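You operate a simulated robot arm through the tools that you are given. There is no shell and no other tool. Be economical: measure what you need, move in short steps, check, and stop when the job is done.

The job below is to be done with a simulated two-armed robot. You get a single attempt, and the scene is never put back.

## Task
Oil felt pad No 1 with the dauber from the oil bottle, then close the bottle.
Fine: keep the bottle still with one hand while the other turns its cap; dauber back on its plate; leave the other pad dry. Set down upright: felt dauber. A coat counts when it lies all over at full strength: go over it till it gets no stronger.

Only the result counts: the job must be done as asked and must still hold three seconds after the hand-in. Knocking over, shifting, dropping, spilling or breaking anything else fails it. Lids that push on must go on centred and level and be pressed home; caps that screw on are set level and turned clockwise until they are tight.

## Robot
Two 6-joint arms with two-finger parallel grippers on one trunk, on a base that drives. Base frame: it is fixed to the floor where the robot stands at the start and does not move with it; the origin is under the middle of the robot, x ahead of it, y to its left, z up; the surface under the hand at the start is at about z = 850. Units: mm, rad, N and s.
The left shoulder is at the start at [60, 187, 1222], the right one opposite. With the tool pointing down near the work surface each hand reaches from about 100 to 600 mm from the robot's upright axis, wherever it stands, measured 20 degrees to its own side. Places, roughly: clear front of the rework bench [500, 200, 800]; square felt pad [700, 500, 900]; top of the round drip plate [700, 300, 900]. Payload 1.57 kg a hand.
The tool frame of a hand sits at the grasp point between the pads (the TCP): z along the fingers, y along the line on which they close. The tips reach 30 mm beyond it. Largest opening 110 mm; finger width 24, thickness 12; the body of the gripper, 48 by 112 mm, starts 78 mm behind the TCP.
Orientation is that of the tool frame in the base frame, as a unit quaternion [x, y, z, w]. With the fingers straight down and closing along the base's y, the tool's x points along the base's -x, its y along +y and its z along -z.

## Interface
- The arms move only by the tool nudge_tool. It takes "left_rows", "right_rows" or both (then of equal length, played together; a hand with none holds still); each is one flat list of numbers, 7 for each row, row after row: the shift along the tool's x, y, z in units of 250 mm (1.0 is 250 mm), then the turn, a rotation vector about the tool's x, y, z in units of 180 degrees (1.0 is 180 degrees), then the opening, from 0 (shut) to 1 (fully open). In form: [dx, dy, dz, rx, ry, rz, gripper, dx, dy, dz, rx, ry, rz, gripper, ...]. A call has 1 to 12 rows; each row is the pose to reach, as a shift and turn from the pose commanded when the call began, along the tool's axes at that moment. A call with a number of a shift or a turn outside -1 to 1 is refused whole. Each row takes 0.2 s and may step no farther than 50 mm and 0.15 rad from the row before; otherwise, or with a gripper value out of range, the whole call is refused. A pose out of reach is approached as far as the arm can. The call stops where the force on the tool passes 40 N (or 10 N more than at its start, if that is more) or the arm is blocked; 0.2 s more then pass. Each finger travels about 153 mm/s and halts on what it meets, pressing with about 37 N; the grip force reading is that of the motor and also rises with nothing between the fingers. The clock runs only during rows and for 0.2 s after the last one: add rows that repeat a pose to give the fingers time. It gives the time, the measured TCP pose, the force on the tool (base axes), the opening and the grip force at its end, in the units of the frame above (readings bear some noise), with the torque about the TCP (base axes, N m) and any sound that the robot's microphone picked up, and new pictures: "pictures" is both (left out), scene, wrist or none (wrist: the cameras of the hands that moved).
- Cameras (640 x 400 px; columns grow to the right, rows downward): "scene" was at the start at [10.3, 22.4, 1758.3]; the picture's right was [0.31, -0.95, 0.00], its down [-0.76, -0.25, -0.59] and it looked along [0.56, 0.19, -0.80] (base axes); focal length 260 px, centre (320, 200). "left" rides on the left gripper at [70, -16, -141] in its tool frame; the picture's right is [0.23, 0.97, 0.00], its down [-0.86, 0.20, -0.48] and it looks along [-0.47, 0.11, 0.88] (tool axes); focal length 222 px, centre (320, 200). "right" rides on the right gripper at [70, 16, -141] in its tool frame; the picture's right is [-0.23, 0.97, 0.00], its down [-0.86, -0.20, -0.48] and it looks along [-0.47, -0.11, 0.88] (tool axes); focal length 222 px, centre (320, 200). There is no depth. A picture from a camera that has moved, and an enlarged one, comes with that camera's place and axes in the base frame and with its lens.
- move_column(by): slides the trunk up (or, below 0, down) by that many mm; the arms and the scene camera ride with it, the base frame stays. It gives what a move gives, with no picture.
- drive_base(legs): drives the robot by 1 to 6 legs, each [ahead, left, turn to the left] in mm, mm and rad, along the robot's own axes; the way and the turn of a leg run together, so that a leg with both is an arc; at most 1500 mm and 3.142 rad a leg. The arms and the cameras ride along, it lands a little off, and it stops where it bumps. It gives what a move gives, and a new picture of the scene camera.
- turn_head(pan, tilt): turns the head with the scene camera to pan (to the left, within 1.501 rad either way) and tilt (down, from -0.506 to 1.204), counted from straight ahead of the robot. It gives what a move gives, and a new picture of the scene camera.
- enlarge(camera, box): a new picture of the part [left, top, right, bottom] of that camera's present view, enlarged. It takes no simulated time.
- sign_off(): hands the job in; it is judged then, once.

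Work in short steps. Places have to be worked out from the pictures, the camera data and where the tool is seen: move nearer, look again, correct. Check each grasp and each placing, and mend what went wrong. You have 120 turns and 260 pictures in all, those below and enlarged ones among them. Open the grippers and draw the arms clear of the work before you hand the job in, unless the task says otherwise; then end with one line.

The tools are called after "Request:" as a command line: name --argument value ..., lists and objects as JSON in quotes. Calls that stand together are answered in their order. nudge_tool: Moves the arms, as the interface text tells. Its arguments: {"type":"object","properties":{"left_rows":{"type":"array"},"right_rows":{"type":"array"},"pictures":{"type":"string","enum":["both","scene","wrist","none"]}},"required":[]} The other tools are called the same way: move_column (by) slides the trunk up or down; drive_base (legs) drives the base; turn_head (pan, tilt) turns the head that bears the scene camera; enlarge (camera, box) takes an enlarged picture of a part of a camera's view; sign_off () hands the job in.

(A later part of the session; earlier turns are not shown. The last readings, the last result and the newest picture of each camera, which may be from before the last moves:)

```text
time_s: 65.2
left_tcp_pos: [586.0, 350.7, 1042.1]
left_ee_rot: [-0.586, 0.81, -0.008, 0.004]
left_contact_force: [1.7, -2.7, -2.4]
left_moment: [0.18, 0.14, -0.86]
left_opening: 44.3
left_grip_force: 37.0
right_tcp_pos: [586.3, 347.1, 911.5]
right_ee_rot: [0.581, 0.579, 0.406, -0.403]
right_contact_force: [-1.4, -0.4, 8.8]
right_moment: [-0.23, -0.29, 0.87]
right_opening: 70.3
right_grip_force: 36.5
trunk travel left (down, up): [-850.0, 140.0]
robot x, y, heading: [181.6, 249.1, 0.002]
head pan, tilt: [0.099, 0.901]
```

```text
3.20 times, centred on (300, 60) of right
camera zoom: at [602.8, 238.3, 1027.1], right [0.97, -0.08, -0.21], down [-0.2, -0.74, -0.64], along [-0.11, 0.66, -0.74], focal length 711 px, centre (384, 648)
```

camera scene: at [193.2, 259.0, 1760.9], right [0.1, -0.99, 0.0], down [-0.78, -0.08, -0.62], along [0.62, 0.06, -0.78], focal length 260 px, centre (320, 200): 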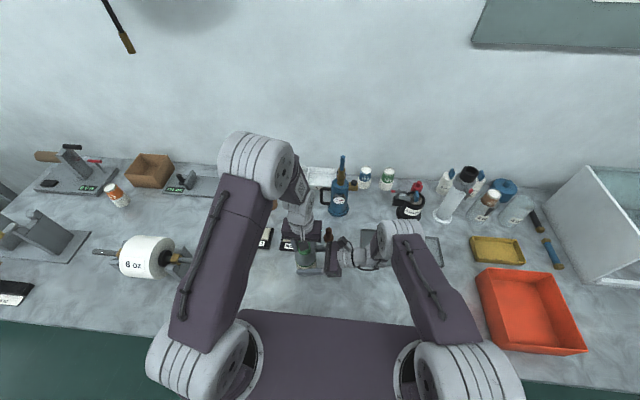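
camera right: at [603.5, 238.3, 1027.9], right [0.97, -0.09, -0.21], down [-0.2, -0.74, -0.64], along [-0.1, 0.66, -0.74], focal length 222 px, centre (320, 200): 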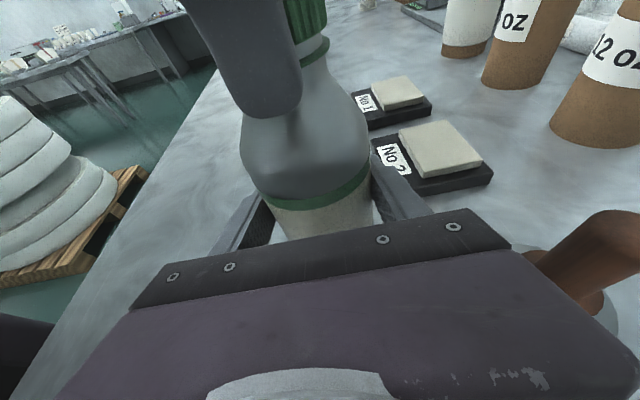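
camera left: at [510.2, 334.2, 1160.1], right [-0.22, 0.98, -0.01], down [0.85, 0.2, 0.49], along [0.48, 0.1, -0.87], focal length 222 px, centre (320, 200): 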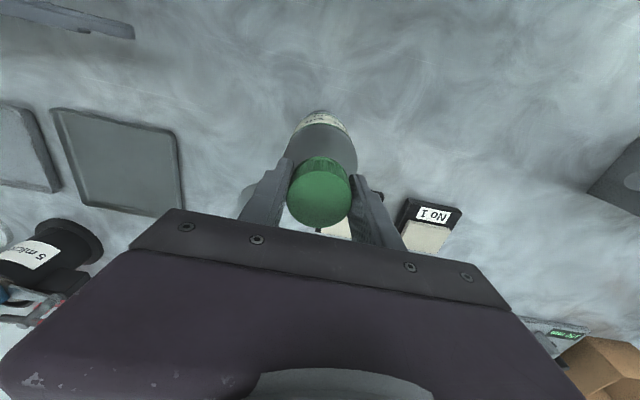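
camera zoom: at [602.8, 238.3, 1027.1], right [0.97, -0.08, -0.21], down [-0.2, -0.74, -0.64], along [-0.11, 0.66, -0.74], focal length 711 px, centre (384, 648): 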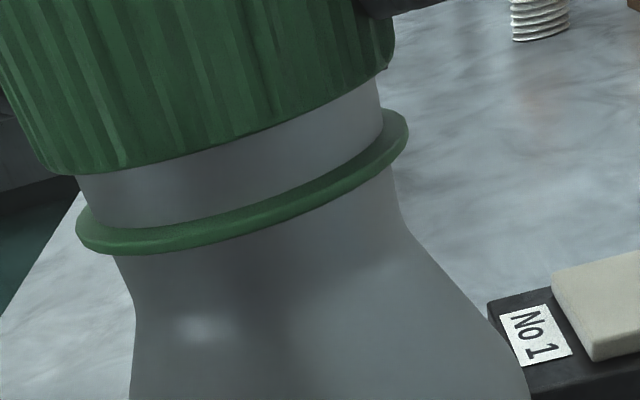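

The label hasn't turned and the gap is unchanged, so the fingertips were slipping: they only covered the top of the cap. I'll open, lower ~14 mm for better bite and wind back clockwise.

Request:
nudge_tool --left_rows '[0, 0, 0, 0, 0, 0, 0.5, 0, 0, 0.02, 0, 0, 0, 0.65, 0, 0, 0.056, 0, 0, 0.047, 0.65, 0, 0, 0.056, 0, 0, 0.094, 0.65, 0, 0, 0.056, 0, 0, 0.141, 0.65, 0, 0, 0.056, 0, 0, 0.188, 0.65, 0, 0, 0.056, 0, 0, 0.235, 0.65, 0, 0, 0.056, 0, 0, 0.282, 0.65, 0, 0, 0.056, 0, 0, 0.329, 0.65, 0, 0, 0.056, 0, 0, 0.376, 0.65, 0, 0, 0.056, 0, 0, 0.423, 0.65, 0, 0, 0.056, 0, 0, 0.47, 0.65]' --pictures "none"

Request:
nudge_tool --left_rows '[0, 0, 0, 0, 0, 0.047, 0.65, 0, 0, 0, 0, 0, 0.094, 0.65, 0, 0, 0, 0, 0, 0.141, 0.65, 0, 0, 0, 0, 0, 0.188, 0.65, 0, 0, 0, 0, 0, 0.235, 0.65, 0, 0, 0, 0, 0, 0.282, 0.65, 0, 0, 0, 0, 0, 0.329, 0.65, 0, 0, 0, 0, 0, 0.376, 0.65, 0, 0, 0, 0, 0, 0.39, 0.65]' --pictures "none"

Request:
enlarge --camera "left" --box '[240, 100, 400, 240]'

Request:
enlarge --camera "right" --box '[200, 0, 400, 120]'

```text
time_s: 67.8
left_tcp_pos: [585.2, 351.2, 1027.1]
left_ee_rot: [0.114, 0.993, -0.003, 0.008]
left_contact_force: [0.2, -0.3, 0.0]
left_moment: [-0.04, -0.03, 0.01]
left_opening: 71.7
left_grip_force: 0.0
right_tcp_pos: [586.9, 346.8, 912.6]
right_ee_rot: [0.582, 0.579, 0.406, -0.403]
right_contact_force: [-1.5, -0.5, 0.1]
right_moment: [0.08, 0.13, 0.07]
right_opening: 70.7
right_grip_force: 36.7
trunk travel left (down, up): [-850.0, 140.0]
robot x, y, heading: [180.1, 252.4, -0.001]
head pan, tilt: [0.099, 0.901]
```

```text
time_s: 69.8
left_tcp_pos: [585.8, 351.3, 1027.4]
left_ee_rot: [0.664, 0.748, 0.002, 0.008]
left_contact_force: [-0.1, 0.5, -0.1]
left_moment: [-0.01, -0.02, 0.0]
left_opening: 71.4
left_grip_force: 0.2
right_tcp_pos: [586.2, 347.8, 911.7]
right_ee_rot: [0.581, 0.579, 0.405, -0.404]
right_contact_force: [-1.6, -0.7, 0.0]
right_moment: [0.08, 0.12, 0.0]
right_opening: 70.7
right_grip_force: 36.6
trunk travel left (down, up): [-850.0, 140.0]
robot x, y, heading: [181.9, 248.3, -0.001]
head pan, tilt: [0.099, 0.901]
```

```text
2.86 times, centred on (320, 170) of left
camera zoom: at [558.1, 419.7, 1167.5], right [0.94, 0.34, 0.01], down [0.29, -0.82, 0.49], along [0.18, -0.46, -0.87], focal length 635 px, centre (320, 286)
```

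zoom: 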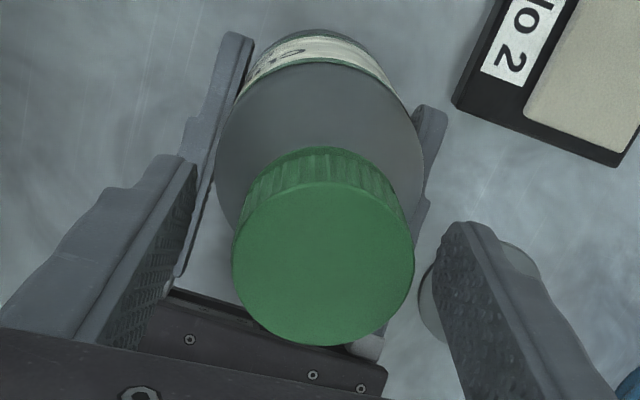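

```text
3.20 times, centred on (300, 60) of right
camera zoom: at [603.4, 238.6, 1027.1], right [0.97, -0.08, -0.21], down [-0.2, -0.74, -0.64], along [-0.11, 0.66, -0.74], focal length 711 px, centre (384, 648)
```

zoom: 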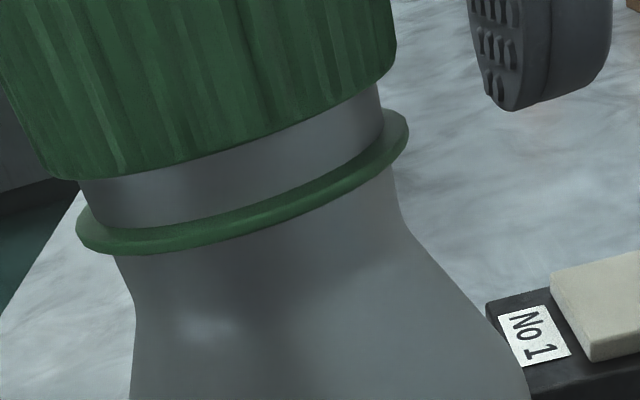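

Good bite now. Closing and turning ccw again, watching the torque.

Request:
nudge_tool --left_rows '[0.006, 0, 0, 0, 0, 0, 0.5, 0.006, 0, 0, 0, 0, 0, 0.36, 0.006, 0, 0, 0, 0, 0, 0.2, 0.006, 0, 0, 0, 0, 0, 0.2, 0.006, 0, -0.001, 0, 0, -0.045, 0.2, 0.006, 0, -0.002, 0, 0, -0.09, 0.2, 0.006, 0, -0.003, 0, 0, -0.135, 0.2, 0.006, 0, -0.004, 0, 0, -0.18, 0.2, 0.006, 0, -0.006, 0, 0, -0.225, 0.2, 0.006, 0, -0.008, 0, 0, -0.27, 0.2]' --pictures "none"

Request:
enlarge --camera "right" --box '[200, 0, 400, 120]'

```text
time_s: 72.0
left_tcp_pos: [585.2, 353.1, 1028.8]
left_ee_rot: [0.295, 0.955, -0.001, 0.007]
left_contact_force: [-4.6, -2.1, -4.3]
left_moment: [-0.09, 0.2, -0.86]
left_opening: 44.4
left_grip_force: 37.3
right_tcp_pos: [588.7, 347.7, 912.1]
right_ee_rot: [0.582, 0.578, 0.406, -0.402]
right_contact_force: [4.8, 2.4, 0.3]
right_moment: [-0.19, 0.42, 0.9]
right_opening: 70.8
right_grip_force: 36.8
trunk travel left (down, up): [-850.0, 140.0]
robot x, y, heading: [178.0, 253.8, -0.006]
head pan, tilt: [0.099, 0.901]
```

```text
3.20 times, centred on (300, 60) of right
camera zoom: at [604.4, 238.7, 1027.1], right [0.97, -0.08, -0.21], down [-0.2, -0.74, -0.64], along [-0.1, 0.66, -0.74], focal length 711 px, centre (384, 648)
```

zoom: 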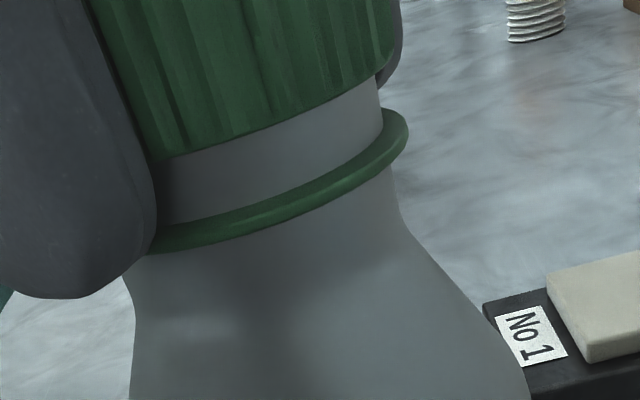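

The same ribs are in view, so the cap isn't turning ccw and the torque is at the grip's limit. I'll test whether it moves clockwise.

Request:
nudge_tool --left_rows '[0, -0.006, 0, 0, 0, 0.045, 0.2, 0, -0.006, 0, 0, 0, 0.09, 0.2, 0, -0.006, 0, 0, 0, 0.135, 0.2, 0, -0.006, 0, 0, 0, 0.18, 0.2, 0, -0.006, 0, 0, 0, 0.225, 0.2, 0, -0.006, 0, 0, 0, 0.27, 0.2]' --pictures "none"

Request:
enlarge --camera "right" --box '[200, 0, 400, 120]'

```text
time_s: 73.4
left_tcp_pos: [584.9, 351.4, 1029.5]
left_ee_rot: [0.664, 0.747, 0.004, 0.008]
left_contact_force: [5.5, 10.2, -15.9]
left_moment: [0.42, 0.2, 0.04]
left_opening: 44.2
left_grip_force: 36.7
right_tcp_pos: [586.4, 347.4, 913.3]
right_ee_rot: [0.581, 0.579, 0.406, -0.403]
right_contact_force: [-4.4, -9.0, 10.7]
right_moment: [0.73, -0.7, 0.0]
right_opening: 70.6
right_grip_force: 37.2
trunk travel left (down, up): [-850.0, 140.0]
robot x, y, heading: [179.8, 250.7, 0.0]
head pan, tilt: [0.099, 0.901]
```

```text
3.20 times, centred on (300, 60) of right
camera zoom: at [603.8, 238.9, 1027.1], right [0.97, -0.08, -0.21], down [-0.2, -0.74, -0.64], along [-0.11, 0.66, -0.74], focal length 711 px, centre (384, 648)
```

zoom: 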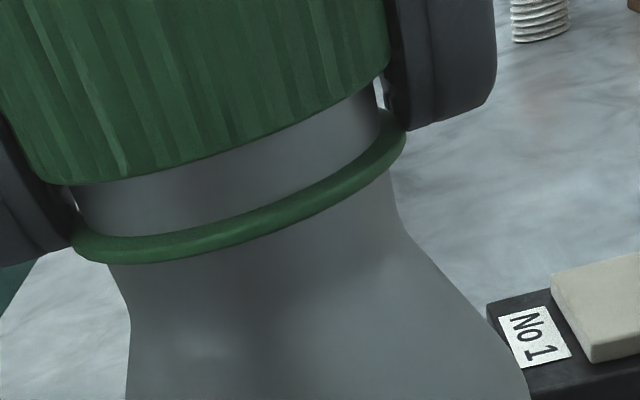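

It turns freely clockwise and the gap shrinks, so ccw it was simply at the end of the thread and only needed lifting. I'll turn back ccw to the end, then lift a little and check.

Request:
nudge_tool --left_rows '[0, 0, -0.002, 0, 0, -0.045, 0.2, 0, 0, -0.004, 0, 0, -0.09, 0.2, 0, 0, -0.006, 0, 0, -0.135, 0.2, 0, 0, -0.006, 0, 0, -0.18, 0.2, 0, 0, -0.006, 0, 0, -0.225, 0.2, 0, 0, -0.006, 0, 0, -0.27, 0.2, 0, 0, -0.006, 0, 0, -0.315, 0.2, 0, 0, -0.006, 0, 0, -0.36, 0.2, 0, 0, -0.018, 0, 0, -0.38, 0.2, 0, 0, -0.03, 0, 0, -0.39, 0.2]' --pictures "none"

Request:
enlarge --camera "right" --box '[200, 0, 400, 120]'

```text
time_s: 75.6
left_tcp_pos: [584.9, 351.0, 1037.2]
left_ee_rot: [0.112, 0.994, -0.003, 0.007]
left_contact_force: [-4.6, -7.1, -5.1]
left_moment: [-0.07, 0.07, -0.06]
left_opening: 44.1
left_grip_force: 36.6
right_tcp_pos: [587.0, 347.8, 911.6]
right_ee_rot: [0.582, 0.578, 0.406, -0.403]
right_contact_force: [4.4, 7.1, 0.7]
right_moment: [-0.8, 0.57, 0.04]
right_opening: 70.6
right_grip_force: 36.9
trunk travel left (down, up): [-850.0, 140.0]
robot x, y, heading: [177.3, 253.2, 0.002]
head pan, tilt: [0.099, 0.901]
```

```text
3.20 times, centred on (300, 60) of right
camera zoom: at [603.8, 238.7, 1026.8], right [0.97, -0.08, -0.21], down [-0.2, -0.74, -0.64], along [-0.11, 0.66, -0.74], focal length 711 px, centre (384, 648)
```

zoom: 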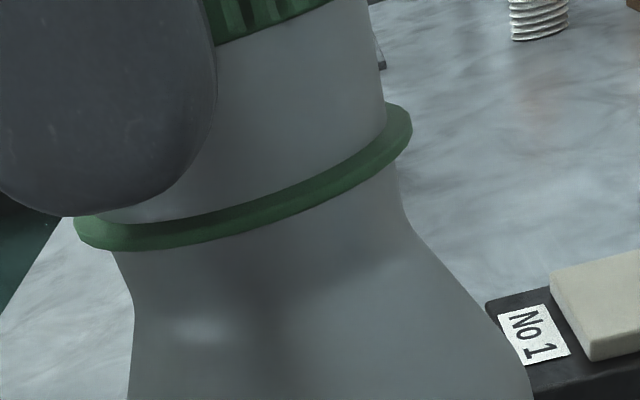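

The cap is free now. Its rim is ~11 mm above the tips, so I'll let it sit back lightly, re-grip ~6 mm higher, then twist ccw to the end and lift again.

Request:
nudge_tool --left_rows '[0, 0, 0.012, 0, 0, 0, 0.2, 0, 0, 0.03, 0, 0, 0, 0.2, 0, 0, 0.034, 0, 0, 0, 0.45, 0, 0, 0.03, 0, 0, 0, 0.6, 0, 0, 0.002, 0, 0, 0, 0.6, 0, 0, 0.002, 0, 0, 0, 0.45, 0, 0, 0.002, 0, 0, 0, 0.3, 0, 0, 0.002, 0, 0, 0, 0.2, 0, 0, 0.001, 0, 0, -0.045, 0.2, 0, 0, 0.001, 0, 0, -0.09, 0.2, 0, 0, 0.0, 0, 0, -0.135, 0.2]' --pictures "none"

Request:
enlarge --camera "right" --box '[200, 0, 400, 120]'

```text
time_s: 78.0
left_tcp_pos: [585.9, 352.5, 1036.6]
left_ee_rot: [-0.1, 0.995, -0.004, 0.007]
left_contact_force: [-2.0, -6.2, -0.4]
left_moment: [-0.28, 0.12, -1.06]
left_opening: 44.1
left_grip_force: 37.0
right_tcp_pos: [587.5, 348.1, 911.5]
right_ee_rot: [0.58, 0.58, 0.404, -0.404]
right_contact_force: [1.7, 5.6, -0.3]
right_moment: [-0.53, 0.14, 1.06]
right_opening: 70.4
right_grip_force: 37.0
trunk travel left (down, up): [-850.0, 140.0]
robot x, y, heading: [180.3, 252.7, -0.001]
head pan, tilt: [0.099, 0.901]
```

```text
3.20 times, centred on (300, 60) of right
camera zoom: at [603.7, 238.8, 1026.8], right [0.97, -0.08, -0.21], down [-0.2, -0.74, -0.64], along [-0.11, 0.66, -0.74], focal length 711 px, centre (384, 648)
```

zoom: 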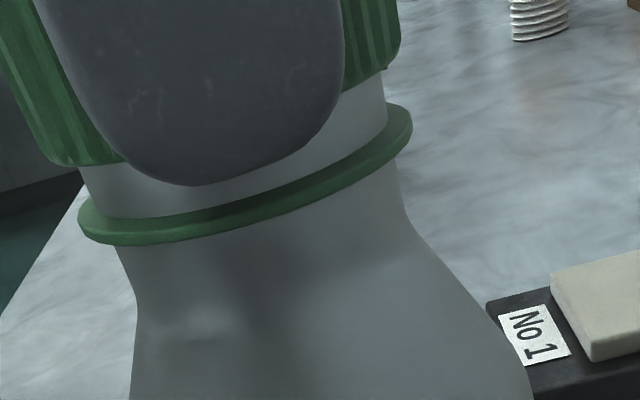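

The tips are level with the rim. Lifting while keeping a slight ccw twist.

Request:
nudge_tool --left_rows '[0, 0, -0.012, 0, 0, -0.02, 0.2, 0, 0, -0.024, 0, 0, -0.04, 0.2, 0, 0, -0.04, 0, 0, -0.05, 0.2]' --pictures "none"

Request:
enlarge --camera "right" --box '[200, 0, 400, 120]'

```text
time_s: 78.8
left_tcp_pos: [584.7, 352.3, 1046.4]
left_ee_rot: [-0.178, 0.984, -0.004, 0.005]
left_contact_force: [0.7, -1.9, -32.4]
left_moment: [-0.21, 0.05, -0.54]
left_opening: 44.1
left_grip_force: 36.5
right_tcp_pos: [588.9, 348.8, 914.5]
right_ee_rot: [0.579, 0.578, 0.407, -0.405]
right_contact_force: [-0.6, 1.7, 28.3]
right_moment: [0.16, -0.09, 0.56]
right_opening: 70.8
right_grip_force: 37.5
trunk travel left (down, up): [-850.0, 140.0]
robot x, y, heading: [182.9, 251.3, -0.001]
head pan, tilt: [0.099, 0.901]
```

```text
3.20 times, centred on (300, 60) of right
camera zoom: at [604.5, 238.5, 1028.2], right [0.97, -0.08, -0.21], down [-0.2, -0.74, -0.64], along [-0.1, 0.67, -0.74], focal length 711 px, centre (384, 648)
```

zoom: 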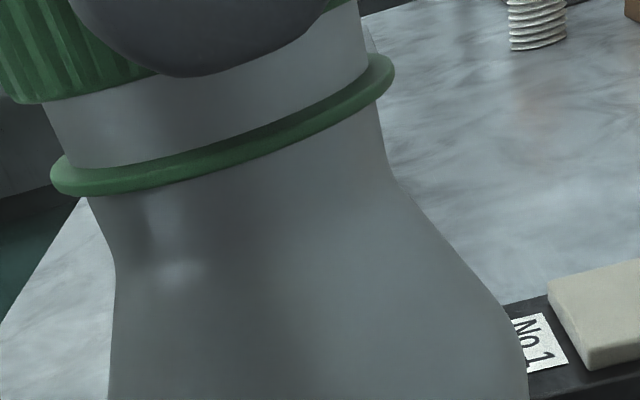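

It's still caught and started to lift the bottle. I'll go back down at once, then repeat what worked: clockwise ~45°, then ccw past that with lift.

Request:
nudge_tool --left_rows '[0, 0, 0.016, 0, 0, 0, 0.2, 0, 0, 0.032, 0, 0, 0, 0.2, 0, 0, 0.042, 0, 0, 0, 0.2, 0, 0, 0.042, 0, 0, 0.045, 0.2, 0, 0, 0.042, 0, 0, 0.09, 0.2, 0, 0, 0.042, 0, 0, 0.135, 0.2, 0, 0, 0.042, 0, 0, 0.18, 0.2, 0, 0, 0.042, 0, 0, 0.225, 0.2, 0, 0, 0.042, 0, 0, 0.27, 0.2, 0, 0, 0.042, 0, 0, 0.315, 0.2]' --pictures "none"

Request:
enlarge --camera "right" --box '[200, 0, 400, 120]'

```text
time_s: 81.0
left_tcp_pos: [585.7, 351.6, 1036.0]
left_ee_rot: [0.312, 0.95, -0.001, 0.009]
left_contact_force: [-4.9, 1.4, 12.9]
left_moment: [-0.49, -0.18, 0.01]
left_opening: 44.2
left_grip_force: 36.9
right_tcp_pos: [588.0, 348.6, 910.3]
right_ee_rot: [0.581, 0.58, 0.404, -0.403]
right_contact_force: [5.3, -1.7, -16.4]
right_moment: [0.64, 0.81, 0.01]
right_opening: 70.6
right_grip_force: 36.8
trunk travel left (down, up): [-850.0, 140.0]
robot x, y, heading: [182.5, 254.8, -0.001]
head pan, tilt: [0.099, 0.901]
```

```text
3.20 times, centred on (300, 60) of right
camera zoom: at [603.8, 238.9, 1026.8], right [0.97, -0.08, -0.21], down [-0.2, -0.74, -0.64], along [-0.11, 0.66, -0.74], focal length 711 px, centre (384, 648)
```

zoom: 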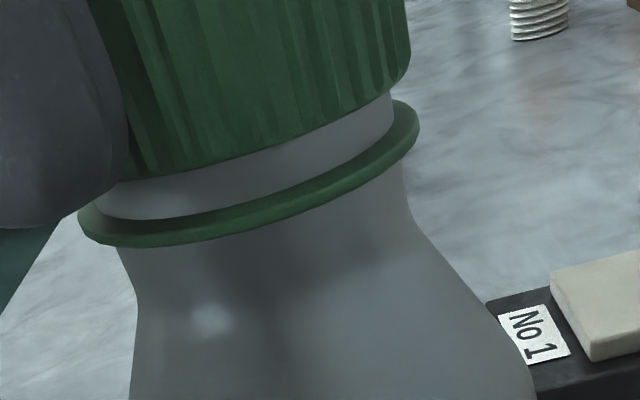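

It turned clockwise freely. Now ccw ~75° with lift at the end.

Request:
nudge_tool --left_rows '[0, 0, -0.002, 0, 0, -0.045, 0.2, 0, 0, -0.004, 0, 0, -0.09, 0.2, 0, 0, -0.006, 0, 0, -0.135, 0.2, 0, 0, -0.006, 0, 0, -0.18, 0.2, 0, 0, -0.006, 0, 0, -0.225, 0.2, 0, 0, -0.006, 0, 0, -0.27, 0.2, 0, 0, -0.007, 0, 0, -0.315, 0.2, 0, 0, -0.008, 0, 0, -0.36, 0.2, 0, 0, -0.009, 0, 0, -0.4, 0.2, 0, 0, -0.02, 0, 0, -0.42, 0.2, 0, 0, -0.03, 0, 0, -0.43, 0.2]' --pictures "none"

Request:
enlarge --camera "right" --box '[200, 0, 400, 120]'

```text
time_s: 83.4
left_tcp_pos: [584.9, 351.9, 1042.4]
left_ee_rot: [-0.352, 0.936, -0.005, 0.005]
left_contact_force: [2.3, -6.6, -4.7]
left_moment: [-0.12, 0.0, -0.02]
left_opening: 44.2
left_grip_force: 37.5
right_tcp_pos: [587.0, 349.3, 912.6]
right_ee_rot: [0.581, 0.58, 0.404, -0.403]
right_contact_force: [-0.9, 7.0, 1.2]
right_moment: [-0.86, -0.2, 0.0]
right_opening: 70.6
right_grip_force: 36.9
trunk travel left (down, up): [-850.0, 140.0]
robot x, y, heading: [179.0, 255.1, 0.003]
head pan, tilt: [0.099, 0.901]
```

```text
3.20 times, centred on (300, 60) of right
camera zoom: at [603.9, 238.8, 1027.0], right [0.97, -0.08, -0.21], down [-0.2, -0.74, -0.64], along [-0.11, 0.66, -0.74], focal length 711 px, centre (384, 648)
```

zoom: 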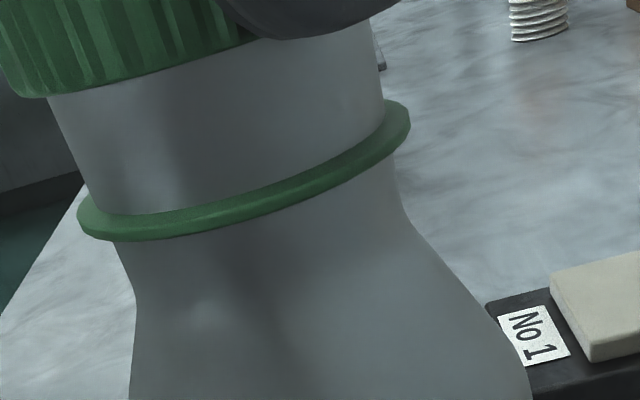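

Free again, with the tips near the rim. Lifting slowly and checking the load.

Request:
nudge_tool --left_rows '[0, 0, -0.03, 0, 0, 0, 0.2, 0, 0, -0.07, 0, 0, 0, 0.2, 0, 0, -0.14, 0, 0, 0, 0.2, 0, 0, -0.24, 0, 0, 0, 0.2]' --pictures "wrist"

```text
time_s: 84.4
left_tcp_pos: [583.1, 352.3, 1105.5]
left_ee_rot: [-0.351, 0.936, -0.006, 0.007]
left_contact_force: [-0.1, 0.3, -0.2]
left_moment: [-0.02, -0.01, -0.03]
left_opening: 44.2
left_grip_force: 36.6
right_tcp_pos: [587.2, 348.8, 912.6]
right_ee_rot: [0.581, 0.58, 0.404, -0.403]
right_contact_force: [-0.6, 0.2, -5.0]
right_moment: [-0.01, 0.02, -0.02]
right_opening: 70.5
right_grip_force: 36.9
trunk travel left (down, up): [-850.0, 140.0]
robot x, y, heading: [179.9, 253.3, -0.0]
head pan, tilt: [0.099, 0.901]
camera left: at [538.2, 295.3, 1245.3], right [-0.81, 0.58, -0.02], down [0.51, 0.72, 0.48], along [0.29, 0.38, -0.88], focal length 222 px, centre (320, 200)
```

left: 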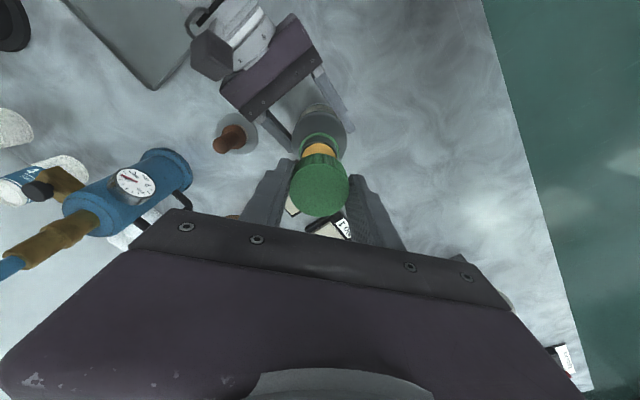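

Clean separation. Carrying the cap to clear bench at about (500,450) and lowering to just above the surface.

Request:
nudge_tool --left_rows '[-0.002, 0.103, 0, 0, 0, 0.045, 0.2, -0.004, 0.206, 0, 0, 0, 0.09, 0.2, -0.005, 0.309, 0, 0, 0, 0.136, 0.2, -0.007, 0.412, 0, 0, 0, 0.182, 0.2, -0.009, 0.514, 0, 0, 0, 0.228, 0.2, -0.009, 0.514, 0.18, 0, 0, 0.228, 0.2, -0.009, 0.514, 0.36, 0, 0, 0.228, 0.2, -0.009, 0.514, 0.54, 0, 0, 0.228, 0.2, -0.009, 0.514, 0.7, 0, 0, 0.228, 0.2, -0.009, 0.514, 0.8, 0, 0, 0.228, 0.2]' --pictures "wrist"

Request:
enlarge --camera "scene" --box '[220, 220, 380, 320]'

```text
time_s: 86.6
left_tcp_pos: [504.7, 449.1, 902.8]
left_ee_rot: [0.0, 1.0, -0.004, 0.007]
left_contact_force: [-0.3, -0.6, -0.3]
left_moment: [-0.03, -0.03, -0.01]
left_opening: 44.0
left_grip_force: 36.8
right_tcp_pos: [587.2, 348.4, 911.5]
right_ee_rot: [0.582, 0.579, 0.405, -0.403]
right_contact_force: [0.0, 0.4, -3.1]
right_moment: [-0.02, -0.01, 0.01]
right_opening: 70.5
right_grip_force: 36.9
trunk travel left (down, up): [-850.0, 140.0]
robot x, y, heading: [180.9, 252.1, 0.001]
head pan, tilt: [0.099, 0.901]
camera left: at [431.8, 433.2, 1041.9], right [-0.23, 0.97, -0.01], down [0.85, 0.2, 0.49], along [0.48, 0.1, -0.87], focal length 222 px, centre (320, 200)
```

left: 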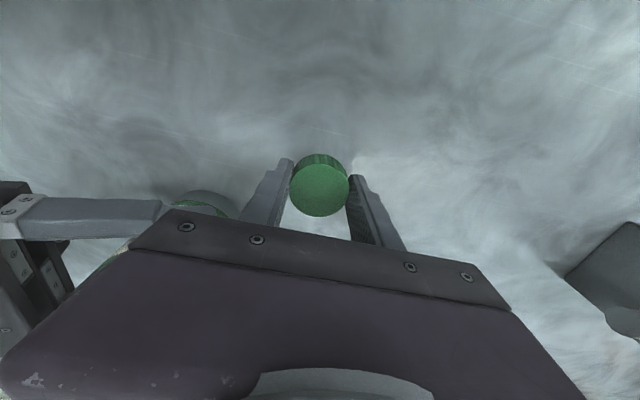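

```text
4.00 times, centred on (300, 270) of scene
camera zoom: at [195.1, 259.7, 1760.8], right [0.1, -0.99, 0.0], down [-0.78, -0.08, -0.62], along [0.62, 0.06, -0.78], focal length 1040 px, centre (400, -80)
```

zoom: 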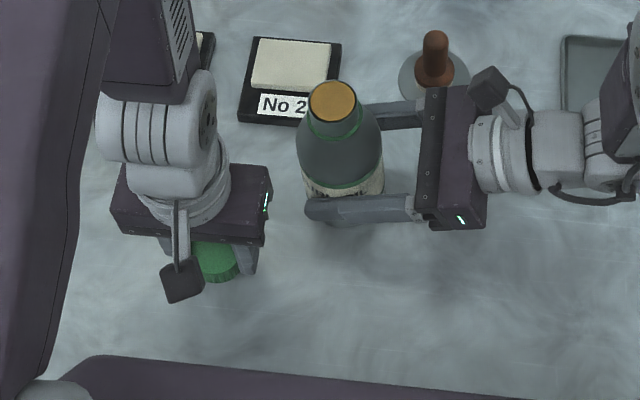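

Lowering gently to contact.

Request:
nudge_tool --left_rows '[0, 0, 0.04, 0, 0, 0, 0.2, 0, 0, 0.06, 0, 0, 0, 0.2, 0, 0, 0.07, 0, 0, 0, 0.2, 0, 0, 0.078, 0, 0, 0, 0.2, 0, 0, 0.084, 0, 0, 0, 0.2]' --pictures "none"

```text
time_s: 87.8
left_tcp_pos: [504.2, 447.9, 879.9]
left_ee_rot: [0.0, 1.0, -0.004, 0.007]
left_contact_force: [-1.2, 0.1, -0.2]
left_moment: [0.04, 0.0, 0.01]
left_opening: 44.2
left_grip_force: 37.1
right_tcp_pos: [587.2, 346.8, 912.5]
right_ee_rot: [0.581, 0.579, 0.405, -0.403]
right_contact_force: [0.4, 0.3, -4.7]
right_moment: [0.03, -0.02, 0.01]
right_opening: 70.5
right_grip_force: 36.8
trunk travel left (down, up): [-850.0, 140.0]
robot x, y, heading: [177.1, 253.8, 0.004]
head pan, tilt: [0.099, 0.901]
```

Request:
nudge_tool --left_rows '[0, 0, 0.008, 0, 0, 0, 0.2, 0, 0, 0.016, 0, 0, 0, 0.2, 0, 0, 0.024, 0, 0, 0, 0.2]' --pictures "none"

```text
time_s: 88.5
left_tcp_pos: [504.1, 448.8, 880.6]
left_ee_rot: [-0.001, 1.0, -0.003, 0.011]
left_contact_force: [-4.2, 5.1, 34.2]
left_moment: [1.04, 0.55, -0.25]
left_opening: 44.1
left_grip_force: 37.0
right_tcp_pos: [584.8, 347.1, 913.3]
right_ee_rot: [0.581, 0.579, 0.406, -0.402]
right_contact_force: [-0.1, 0.6, -4.7]
right_moment: [-0.04, 0.0, 0.03]
right_opening: 70.6
right_grip_force: 37.1
trunk travel left (down, up): [-850.0, 140.0]
robot x, y, heading: [176.6, 254.1, 0.003]
head pan, tilt: [0.099, 0.901]
stopped in row 3 (left hand): the force on the tool passed its limit at 47 N (the readings are from after the stop); the commanded pose is now the measured one
```

Touching the bench. Easing up 1 mm and opening slowly, then looking.

Request:
nudge_tool --left_rows '[0, 0, -0.004, 0, 0, 0, 0.4, 0, 0, -0.004, 0, 0, 0, 0.44, 0, 0, -0.004, 0, 0, 0, 0.55, 0, 0, -0.004, 0, 0, 0, 0.7, 0, 0, -0.1, 0, 0, 0, 0.7, 0, 0, -0.3, 0, 0, 0, 0.7, 0, 0, -0.5, 0, 0, 0, 0.7]' --pictures "wrist"

```text
time_s: 90.1
left_tcp_pos: [502.1, 450.5, 1005.0]
left_ee_rot: [0.0, 1.0, -0.002, 0.01]
left_contact_force: [-0.5, 1.1, -0.2]
left_moment: [-0.01, -0.01, -0.02]
left_opening: 76.6
left_grip_force: 0.1
right_tcp_pos: [585.1, 347.7, 911.7]
right_ee_rot: [0.582, 0.578, 0.406, -0.402]
right_contact_force: [0.5, 0.1, -4.8]
right_moment: [0.0, -0.03, 0.01]
right_opening: 70.3
right_grip_force: 36.5
trunk travel left (down, up): [-850.0, 140.0]
robot x, y, heading: [178.3, 252.6, -0.001]
head pan, tilt: [0.099, 0.901]
camera left: at [428.2, 435.2, 1143.7], right [-0.23, 0.97, -0.01], down [0.85, 0.2, 0.49], along [0.48, 0.1, -0.87], focal length 222 px, centre (320, 200)
```

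left: 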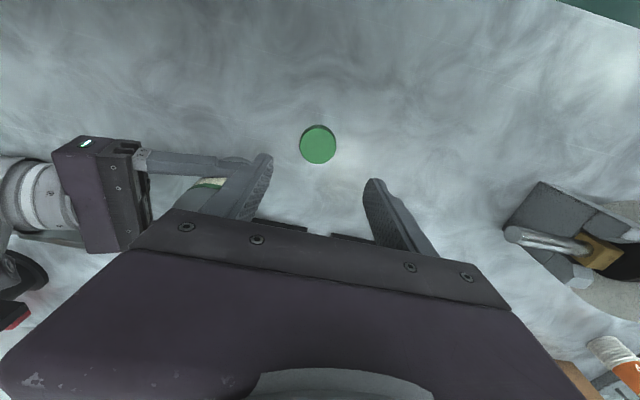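

The cap stands on the bench at about (500,446). Next the dauber: raise the left hand, pass over the bottle, yaw 90° and stop above the dauber. Meanwhile the right hand eases down 1.5 mm to seat the bottle.

Request:
nudge_tool --left_rows '[0, 0, -0.16, 0, 0, 0.0417, 0.7, 0, 0, -0.32, 0, 0, 0.0833, 0.7, 0, 0, -0.46, 0, 0, 0.125, 0.7, -0.095, -0.077, -0.46, 0, 0, 0.1667, 0.7, -0.19, -0.155, -0.46, 0, 0, 0.2083, 0.7, -0.285, -0.232, -0.46, 0, 0, 0.25, 0.7, -0.38, -0.31, -0.46, 0, 0, 0.2917, 0.7, -0.475, -0.387, -0.46, 0, 0, 0.3333, 0.7, -0.57, -0.464, -0.46, 0, 0, 0.375, 0.7, -0.665, -0.542, -0.46, 0, 0, 0.4167, 0.7, -0.76, -0.62, -0.46, 0, 0, 0.4583, 0.7, -0.856, -0.696, -0.46, 0, 0, 0.5, 0.7]' --right_rows '[-0.003, 0, 0.001, 0, 0, 0, 0.5, -0.0056, 0, 0.002, 0, 0, 0, 0.5, -0.0056, 0, 0.002, 0, 0, 0, 0.5, -0.0056, 0, 0.002, 0, 0, 0, 0.5, -0.0056, 0, 0.002, 0, 0, 0, 0.5, -0.0056, 0, 0.002, 0, 0, 0, 0.5, -0.0056, 0, 0.002, 0, 0, 0, 0.5, -0.0056, 0, 0.002, 0, 0, 0, 0.5, -0.0056, 0, 0.002, 0, 0, 0, 0.5, -0.0056, 0, 0.002, 0, 0, 0, 0.5, -0.0056, 0, 0.002, 0, 0, 0, 0.5, -0.0056, 0, 0.002, 0, 0, 0, 0.5]'

```text
time_s: 92.7
left_tcp_pos: [715.0, 277.5, 1123.4]
left_ee_rot: [0.708, 0.707, 0.005, 0.008]
left_contact_force: [0.4, 0.1, -0.6]
left_moment: [-0.01, 0.01, 0.01]
left_opening: 77.0
left_grip_force: 0.0
right_tcp_pos: [587.6, 348.4, 911.7]
right_ee_rot: [0.58, 0.579, 0.406, -0.404]
right_contact_force: [0.4, 1.5, 15.9]
right_moment: [0.7, -0.05, 0.08]
right_opening: 70.4
right_grip_force: 36.4
trunk travel left (down, up): [-850.0, 140.0]
robot x, y, heading: [178.5, 252.4, 0.003]
head pan, tilt: [0.099, 0.901]
camera scene: at [193.9, 258.2, 1761.0], right [0.1, -0.99, 0.0], down [-0.78, -0.08, -0.62], along [0.62, 0.06, -0.78], focal length 260 px, centre (320, 200)
camera right: at [603.2, 238.0, 1026.2], right [0.97, -0.08, -0.21], down [-0.2, -0.74, -0.64], along [-0.11, 0.66, -0.74], focal length 222 px, centre (320, 200)
camera left: at [695.4, 347.0, 1263.4], right [0.97, 0.23, 0.02], down [0.19, -0.85, 0.49], along [0.12, -0.47, -0.87], focal length 222 px, centre (320, 200)
```

scene: 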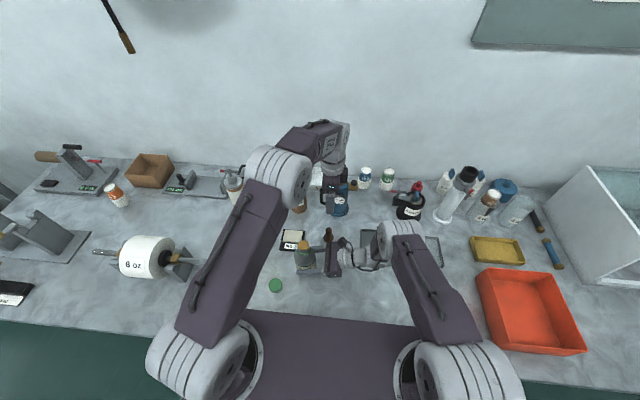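
right: 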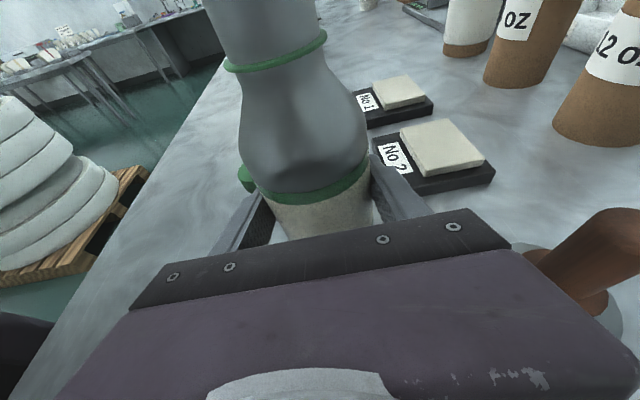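
left: 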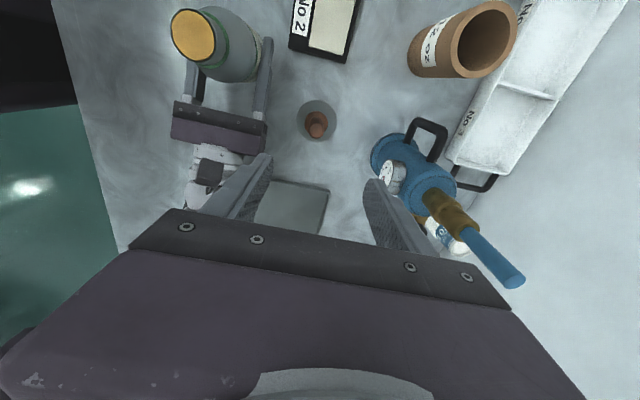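

The bottle presses firmly on the bench. The dauber is about (710,282); I'll lower to z≈1000 and refine.

Request:
nudge_tool --left_rows '[0.008, -0.016, 0.12, 0, 0, 0, 0.7, 0.016, -0.016, 0.24, 0, 0, 0, 0.7, 0.016, -0.016, 0.36, 0, 0, 0, 0.7, 0.016, -0.016, 0.49, 0, 0, 0, 0.7]' --pictures "wrist"

Request:
enlarge --camera "left" --box '[240, 80, 400, 200]'

```text
time_s: 93.7
left_tcp_pos: [712.9, 278.5, 1001.6]
left_ee_rot: [0.707, 0.707, 0.005, 0.01]
left_contact_force: [0.2, -0.8, -0.3]
left_moment: [-0.02, -0.01, 0.05]
left_opening: 76.8
left_grip_force: 0.1
right_tcp_pos: [585.7, 348.3, 911.1]
right_ee_rot: [0.581, 0.579, 0.406, -0.403]
right_contact_force: [2.9, -0.1, 17.3]
right_moment: [0.71, -0.11, -0.03]
right_opening: 70.2
right_grip_force: 36.8
trunk travel left (down, up): [-850.0, 140.0]
robot x, y, heading: [180.4, 254.8, -0.002]
head pan, tilt: [0.099, 0.901]
camera left: at [692.9, 349.6, 1141.3], right [0.97, 0.23, 0.02], down [0.19, -0.85, 0.49], along [0.13, -0.47, -0.87], focal length 222 px, centre (320, 200)
```

left: 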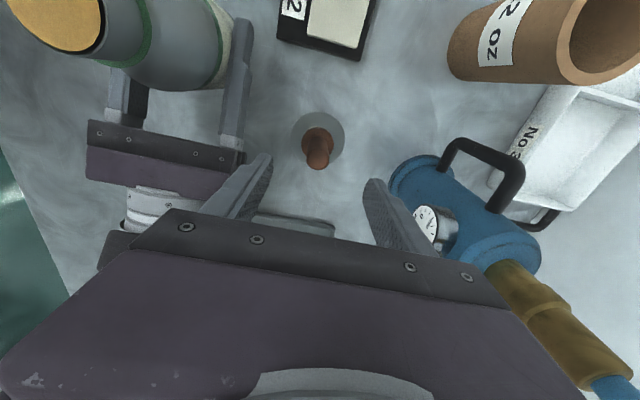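

```text
3.33 times, centred on (320, 140) of left
camera zoom: at [692.9, 349.6, 1141.3], right [0.97, 0.23, 0.02], down [0.19, -0.85, 0.49], along [0.13, -0.47, -0.87], focal length 740 px, centre (320, 400)
```

zoom: 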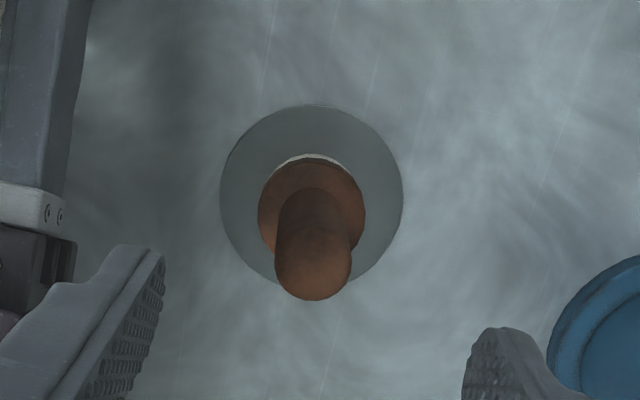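

Dauber axis at (711.7,281.6), handle top ≈ 937, collar ≈ 880, felt at the bottom. I'll straighten a 1° hand tilt and descend to TCP z 923 around the handle.

Request:
nudge_tool --left_rows '[0.006, -0.003, 0.1, 0.003, 0.001, 0, 0.7, 0.0124, -0.005, 0.2, 0.0067, 0.0022, 0, 0.7, 0.0124, -0.005, 0.314, 0.0067, 0.0022, 0, 0.7, 0.0124, -0.005, 0.314, 0.0067, 0.0022, 0, 0.7]' --pictures "wrist"

```text
time_s: 94.7
left_tcp_pos: [712.6, 282.1, 923.9]
left_ee_rot: [0.706, 0.708, 0.001, 0.001]
left_contact_force: [0.6, 1.0, 0.8]
left_moment: [0.01, 0.0, -0.01]
left_opening: 77.1
left_grip_force: 0.0
right_tcp_pos: [586.1, 347.5, 912.5]
right_ee_rot: [0.581, 0.579, 0.406, -0.403]
right_contact_force: [2.9, 0.1, 16.5]
right_moment: [0.67, -0.14, -0.03]
right_opening: 70.5
right_grip_force: 37.3
trunk travel left (down, up): [-850.0, 140.0]
robot x, y, heading: [179.5, 254.2, 0.0]
head pan, tilt: [0.099, 0.901]
camera left: at [696.1, 351.4, 1063.7], right [0.97, 0.23, 0.0], down [0.2, -0.86, 0.48], along [0.11, -0.47, -0.88], focal length 222 px, centre (320, 200)
```

left: 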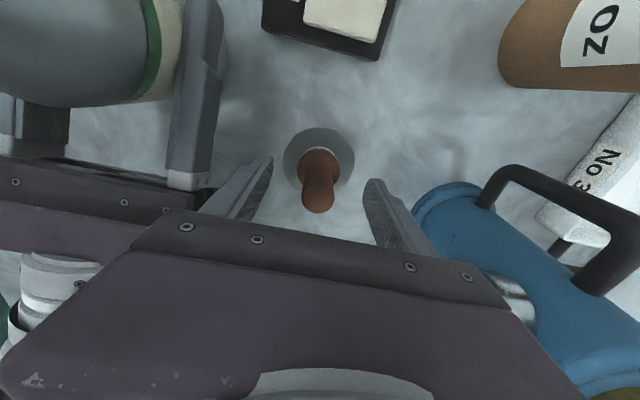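

Centred on the handle. Closing gently.

Request:
nudge_tool --left_rows '[0, 0, 0, 0, 0, 0, 0.5, 0, 0, 0, 0, 0, 0.3, 0, 0, 0, 0, 0, 0, 0.22, 0, 0, 0, 0, 0, 0, 0.18, 0, 0, 0, 0, 0, 0, 0.1, 0, 0, 0, 0, 0, 0, 0.1]' --pictures "wrist"

```text
refused: rows must hold 7 numbers for each row
```

One row had an extra number; I'll resend it.

Request:
nudge_tool --left_rows '[0, 0, 0, 0, 0, 0, 0.5, 0, 0, 0, 0, 0, 0, 0.3, 0, 0, 0, 0, 0, 0, 0.22, 0, 0, 0, 0, 0, 0, 0.16, 0, 0, 0, 0, 0, 0, 0.1, 0, 0, 0, 0, 0, 0, 0.1]' --pictures "wrist"

```text
time_s: 96.1
left_tcp_pos: [712.8, 281.9, 923.5]
left_ee_rot: [0.707, 0.708, 0.0, 0.0]
left_contact_force: [0.1, 0.2, -0.1]
left_moment: [0.03, 0.0, 0.02]
left_opening: 22.6
left_grip_force: 35.4
right_tcp_pos: [585.7, 346.7, 910.9]
right_ee_rot: [0.58, 0.58, 0.405, -0.404]
right_contact_force: [2.5, 0.3, 17.4]
right_moment: [0.67, -0.15, -0.05]
right_opening: 70.5
right_grip_force: 37.2
trunk travel left (down, up): [-850.0, 140.0]
robot x, y, heading: [178.5, 255.4, 0.005]
head pan, tilt: [0.099, 0.901]
camera left: at [696.2, 351.3, 1064.0], right [0.97, 0.23, 0.0], down [0.2, -0.86, 0.48], along [0.11, -0.47, -0.88], focal length 222 px, centre (320, 200)
```

left: 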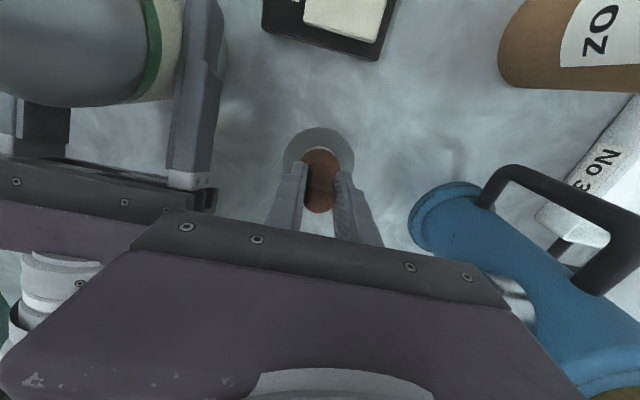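

Gripped (22.6 mm). Lifting straight up.

Request:
nudge_tool --left_rows '[0, 0, -0.06, 0, 0, 0, 0.1, 0, 0, -0.2, 0, 0, 0, 0.1, 0, 0, -0.38, 0, 0, 0, 0.1, 0, 0, -0.56, 0, 0, 0, 0.1, 0, 0, -0.74, 0, 0, 0, 0.1, 0, 0, -0.92, 0, 0, 0, 0.1]' --pictures "scene"

Request:
enlarge --camera "left" --box '[160, 0, 400, 220]'

Request:
enlarge --camera "scene" --box '[270, 200, 370, 280]'

```text
time_s: 97.5
left_tcp_pos: [712.7, 281.5, 1153.5]
left_ee_rot: [0.707, 0.707, 0.0, -0.001]
left_contact_force: [-0.2, 0.4, -0.6]
left_moment: [0.0, -0.01, 0.01]
left_opening: 22.5
left_grip_force: 35.1
right_tcp_pos: [587.0, 347.9, 911.5]
right_ee_rot: [0.581, 0.579, 0.406, -0.403]
right_contact_force: [1.7, -0.7, 17.1]
right_moment: [0.6, -0.07, -0.12]
right_opening: 70.4
right_grip_force: 37.2
trunk travel left (down, up): [-850.0, 140.0]
robot x, y, heading: [177.0, 252.8, -0.001]
head pan, tilt: [0.099, 0.901]
camera scene: at [192.6, 258.8, 1760.8], right [0.1, -0.99, 0.0], down [-0.78, -0.08, -0.62], along [0.62, 0.06, -0.78], focal length 260 px, centre (320, 200)
```

scene: 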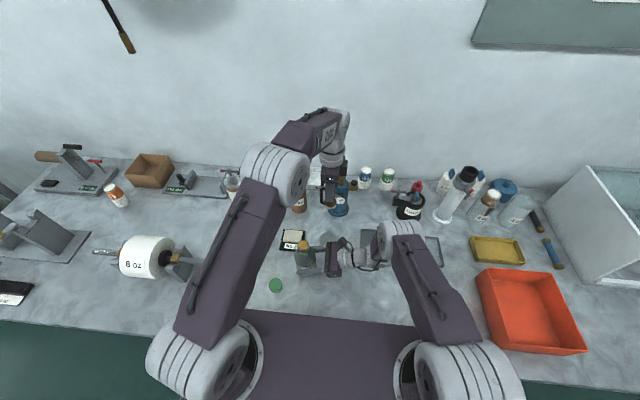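

```text
1.82 times, centred on (280, 110) of left
camera zoom: at [694.9, 350.9, 1294.6], right [0.97, 0.23, 0.0], down [0.2, -0.86, 0.48], along [0.11, -0.46, -0.88], focal length 404 px, centre (393, 364)
```

zoom: 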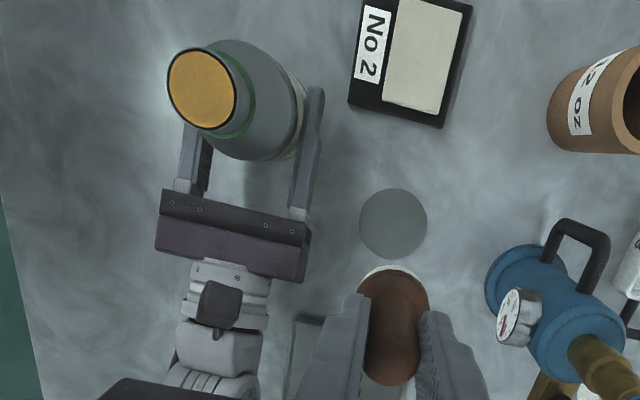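

```text
5.00 times, centred on (320, 240) of scene
camera zoom: at [192.6, 258.8, 1760.8], right [0.1, -0.99, 0.0], down [-0.78, -0.08, -0.62], along [0.62, 0.06, -0.78], focal length 1300 px, centre (320, 0)
```

zoom: 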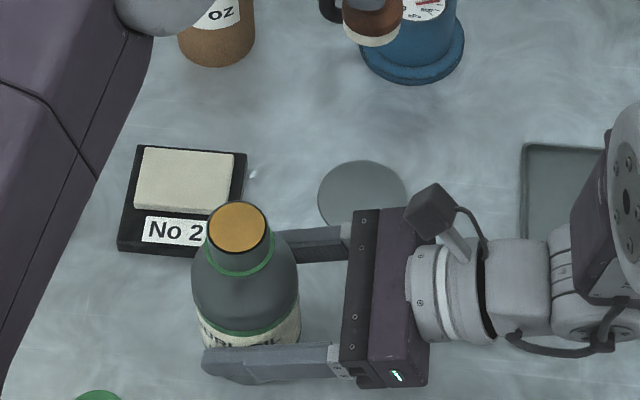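

The dauber hangs level. The mouth is at about (586.5,352). Moving the felt over it, still ~55 mm above.

Request:
nudge_tool --left_rows '[0.07, -0.126, 0, 0, 0, 0, 0.1, 0.14, -0.252, 0, 0, 0, 0, 0.1, 0.21, -0.378, 0, 0, 0, 0, 0.1, 0.282, -0.505, 0, 0, 0, 0, 0.1, 0.282, -0.505, 0.1, 0, 0, 0, 0.1]' --pictures "wrist"

Request:
enlarge --camera "left" --box '[240, 80, 400, 220]'

Request:
enlarge --camera "scene" --box '[260, 200, 360, 280]'

```text
time_s: 98.7
left_tcp_pos: [588.6, 351.5, 1127.3]
left_ee_rot: [0.707, 0.707, 0.0, -0.001]
left_contact_force: [-0.2, -0.4, -0.4]
left_moment: [0.02, 0.03, 0.0]
left_opening: 22.4
left_grip_force: 35.3
right_tcp_pos: [587.0, 347.5, 909.9]
right_ee_rot: [0.58, 0.579, 0.406, -0.405]
right_contact_force: [-0.4, 0.3, 16.8]
right_moment: [0.77, 0.05, 0.05]
right_opening: 70.6
right_grip_force: 37.2
trunk travel left (down, up): [-850.0, 140.0]
robot x, y, heading: [178.5, 252.5, -0.002]
head pan, tilt: [0.099, 0.901]
camera left: at [570.3, 421.0, 1268.8], right [0.97, 0.23, 0.0], down [0.2, -0.86, 0.48], along [0.11, -0.46, -0.88], focal length 222 px, centre (320, 200)
```

left: 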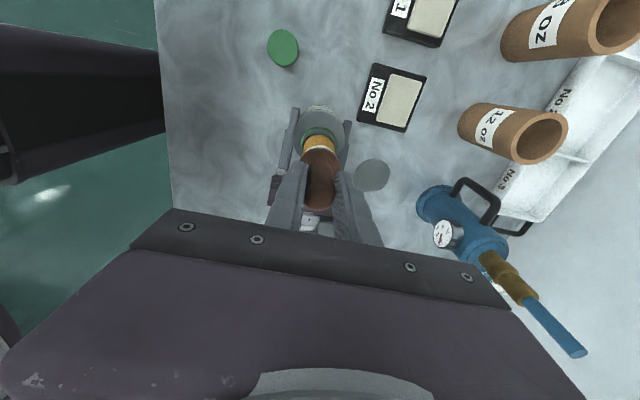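

```text
2.86 times, centred on (320, 150) of left
camera zoom: at [570.3, 421.0, 1268.8], right [0.97, 0.23, 0.0], down [0.2, -0.86, 0.48], along [0.11, -0.46, -0.88], focal length 635 px, centre (320, 343)
```

zoom: 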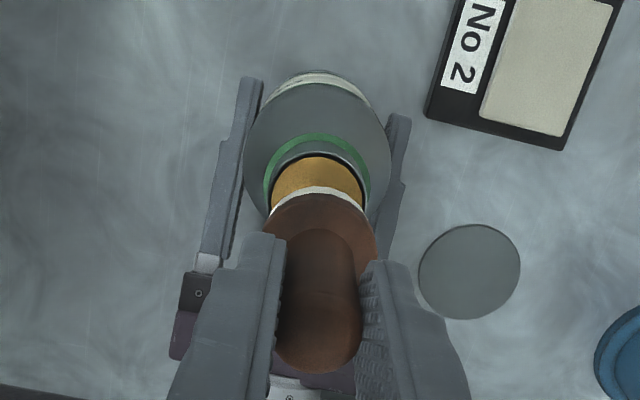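

```text
5.00 times, centred on (310, 240) of scene
camera zoom: at [194.7, 257.7, 1761.0], right [0.1, -0.99, 0.0], down [-0.78, -0.08, -0.62], along [0.62, 0.06, -0.78], focal length 1300 px, centre (370, 0)
```

zoom: 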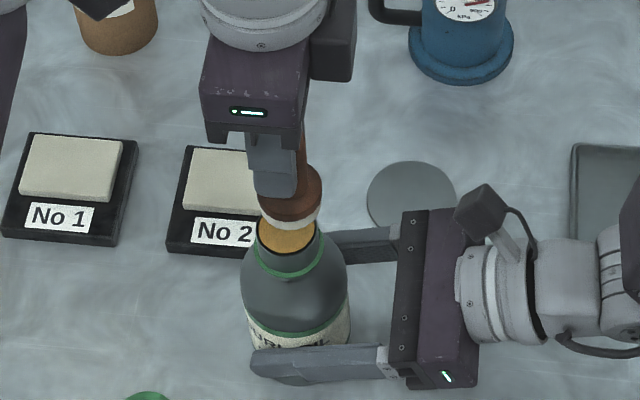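

Felt ≈32 mm, mouth ≈35 mm, alignment within about 1.5 mm. I'll correct by +1.5 mm in y and lower to just above the rim.

Request:
nudge_tool --left_rows '[0.006, -0.002, 0.05, 0, 0, 0, 0.1, 0.006, -0.002, 0.088, 0, 0, 0, 0.1, 0.006, -0.002, 0.088, 0, 0, 0, 0.1]' --pictures "none"

Request:
enlarge --camera "left" --box '[260, 100, 380, 190]'

Request:
enlarge --camera "scene" --box '[280, 220, 330, 270]'

```text
time_s: 99.5
left_tcp_pos: [585.7, 352.2, 1105.9]
left_ee_rot: [0.707, 0.708, -0.001, 0.0]
left_contact_force: [-0.5, -0.2, -0.2]
left_moment: [0.01, -0.01, 0.0]
left_opening: 22.2
left_grip_force: 35.3
right_tcp_pos: [586.3, 347.8, 911.9]
right_ee_rot: [0.58, 0.579, 0.406, -0.404]
right_contact_force: [0.7, 0.2, 16.0]
right_moment: [0.59, 0.04, -0.09]
right_opening: 70.2
right_grip_force: 37.1
trunk travel left (down, up): [-850.0, 140.0]
robot x, y, heading: [181.3, 250.3, -0.005]
head pan, tilt: [0.099, 0.901]
```

```text
4.44 times, centred on (320, 145) of left
camera zoom: at [568.8, 423.3, 1246.8], right [0.97, 0.23, 0.0], down [0.2, -0.86, 0.48], along [0.11, -0.47, -0.88], focal length 987 px, centre (320, 444)
```

zoom: 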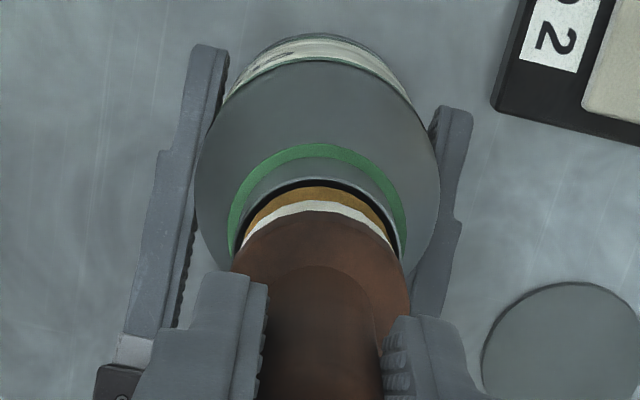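

```text
8.00 times, centred on (305, 245) of scene
camera zoom: at [192.8, 258.7, 1760.9], right [0.1, -0.99, 0.0], down [-0.78, -0.08, -0.62], along [0.62, 0.06, -0.78], focal length 2080 px, centre (440, -160)
```

zoom: 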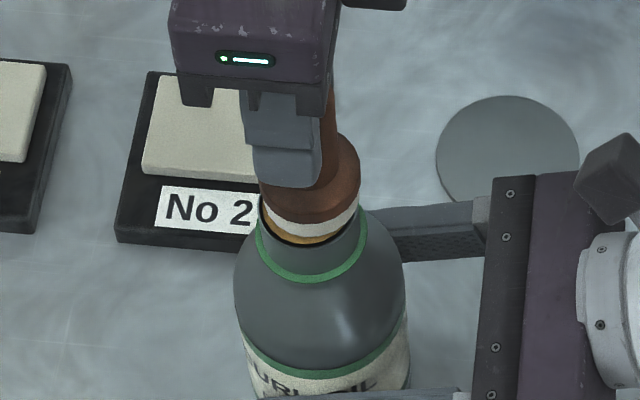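

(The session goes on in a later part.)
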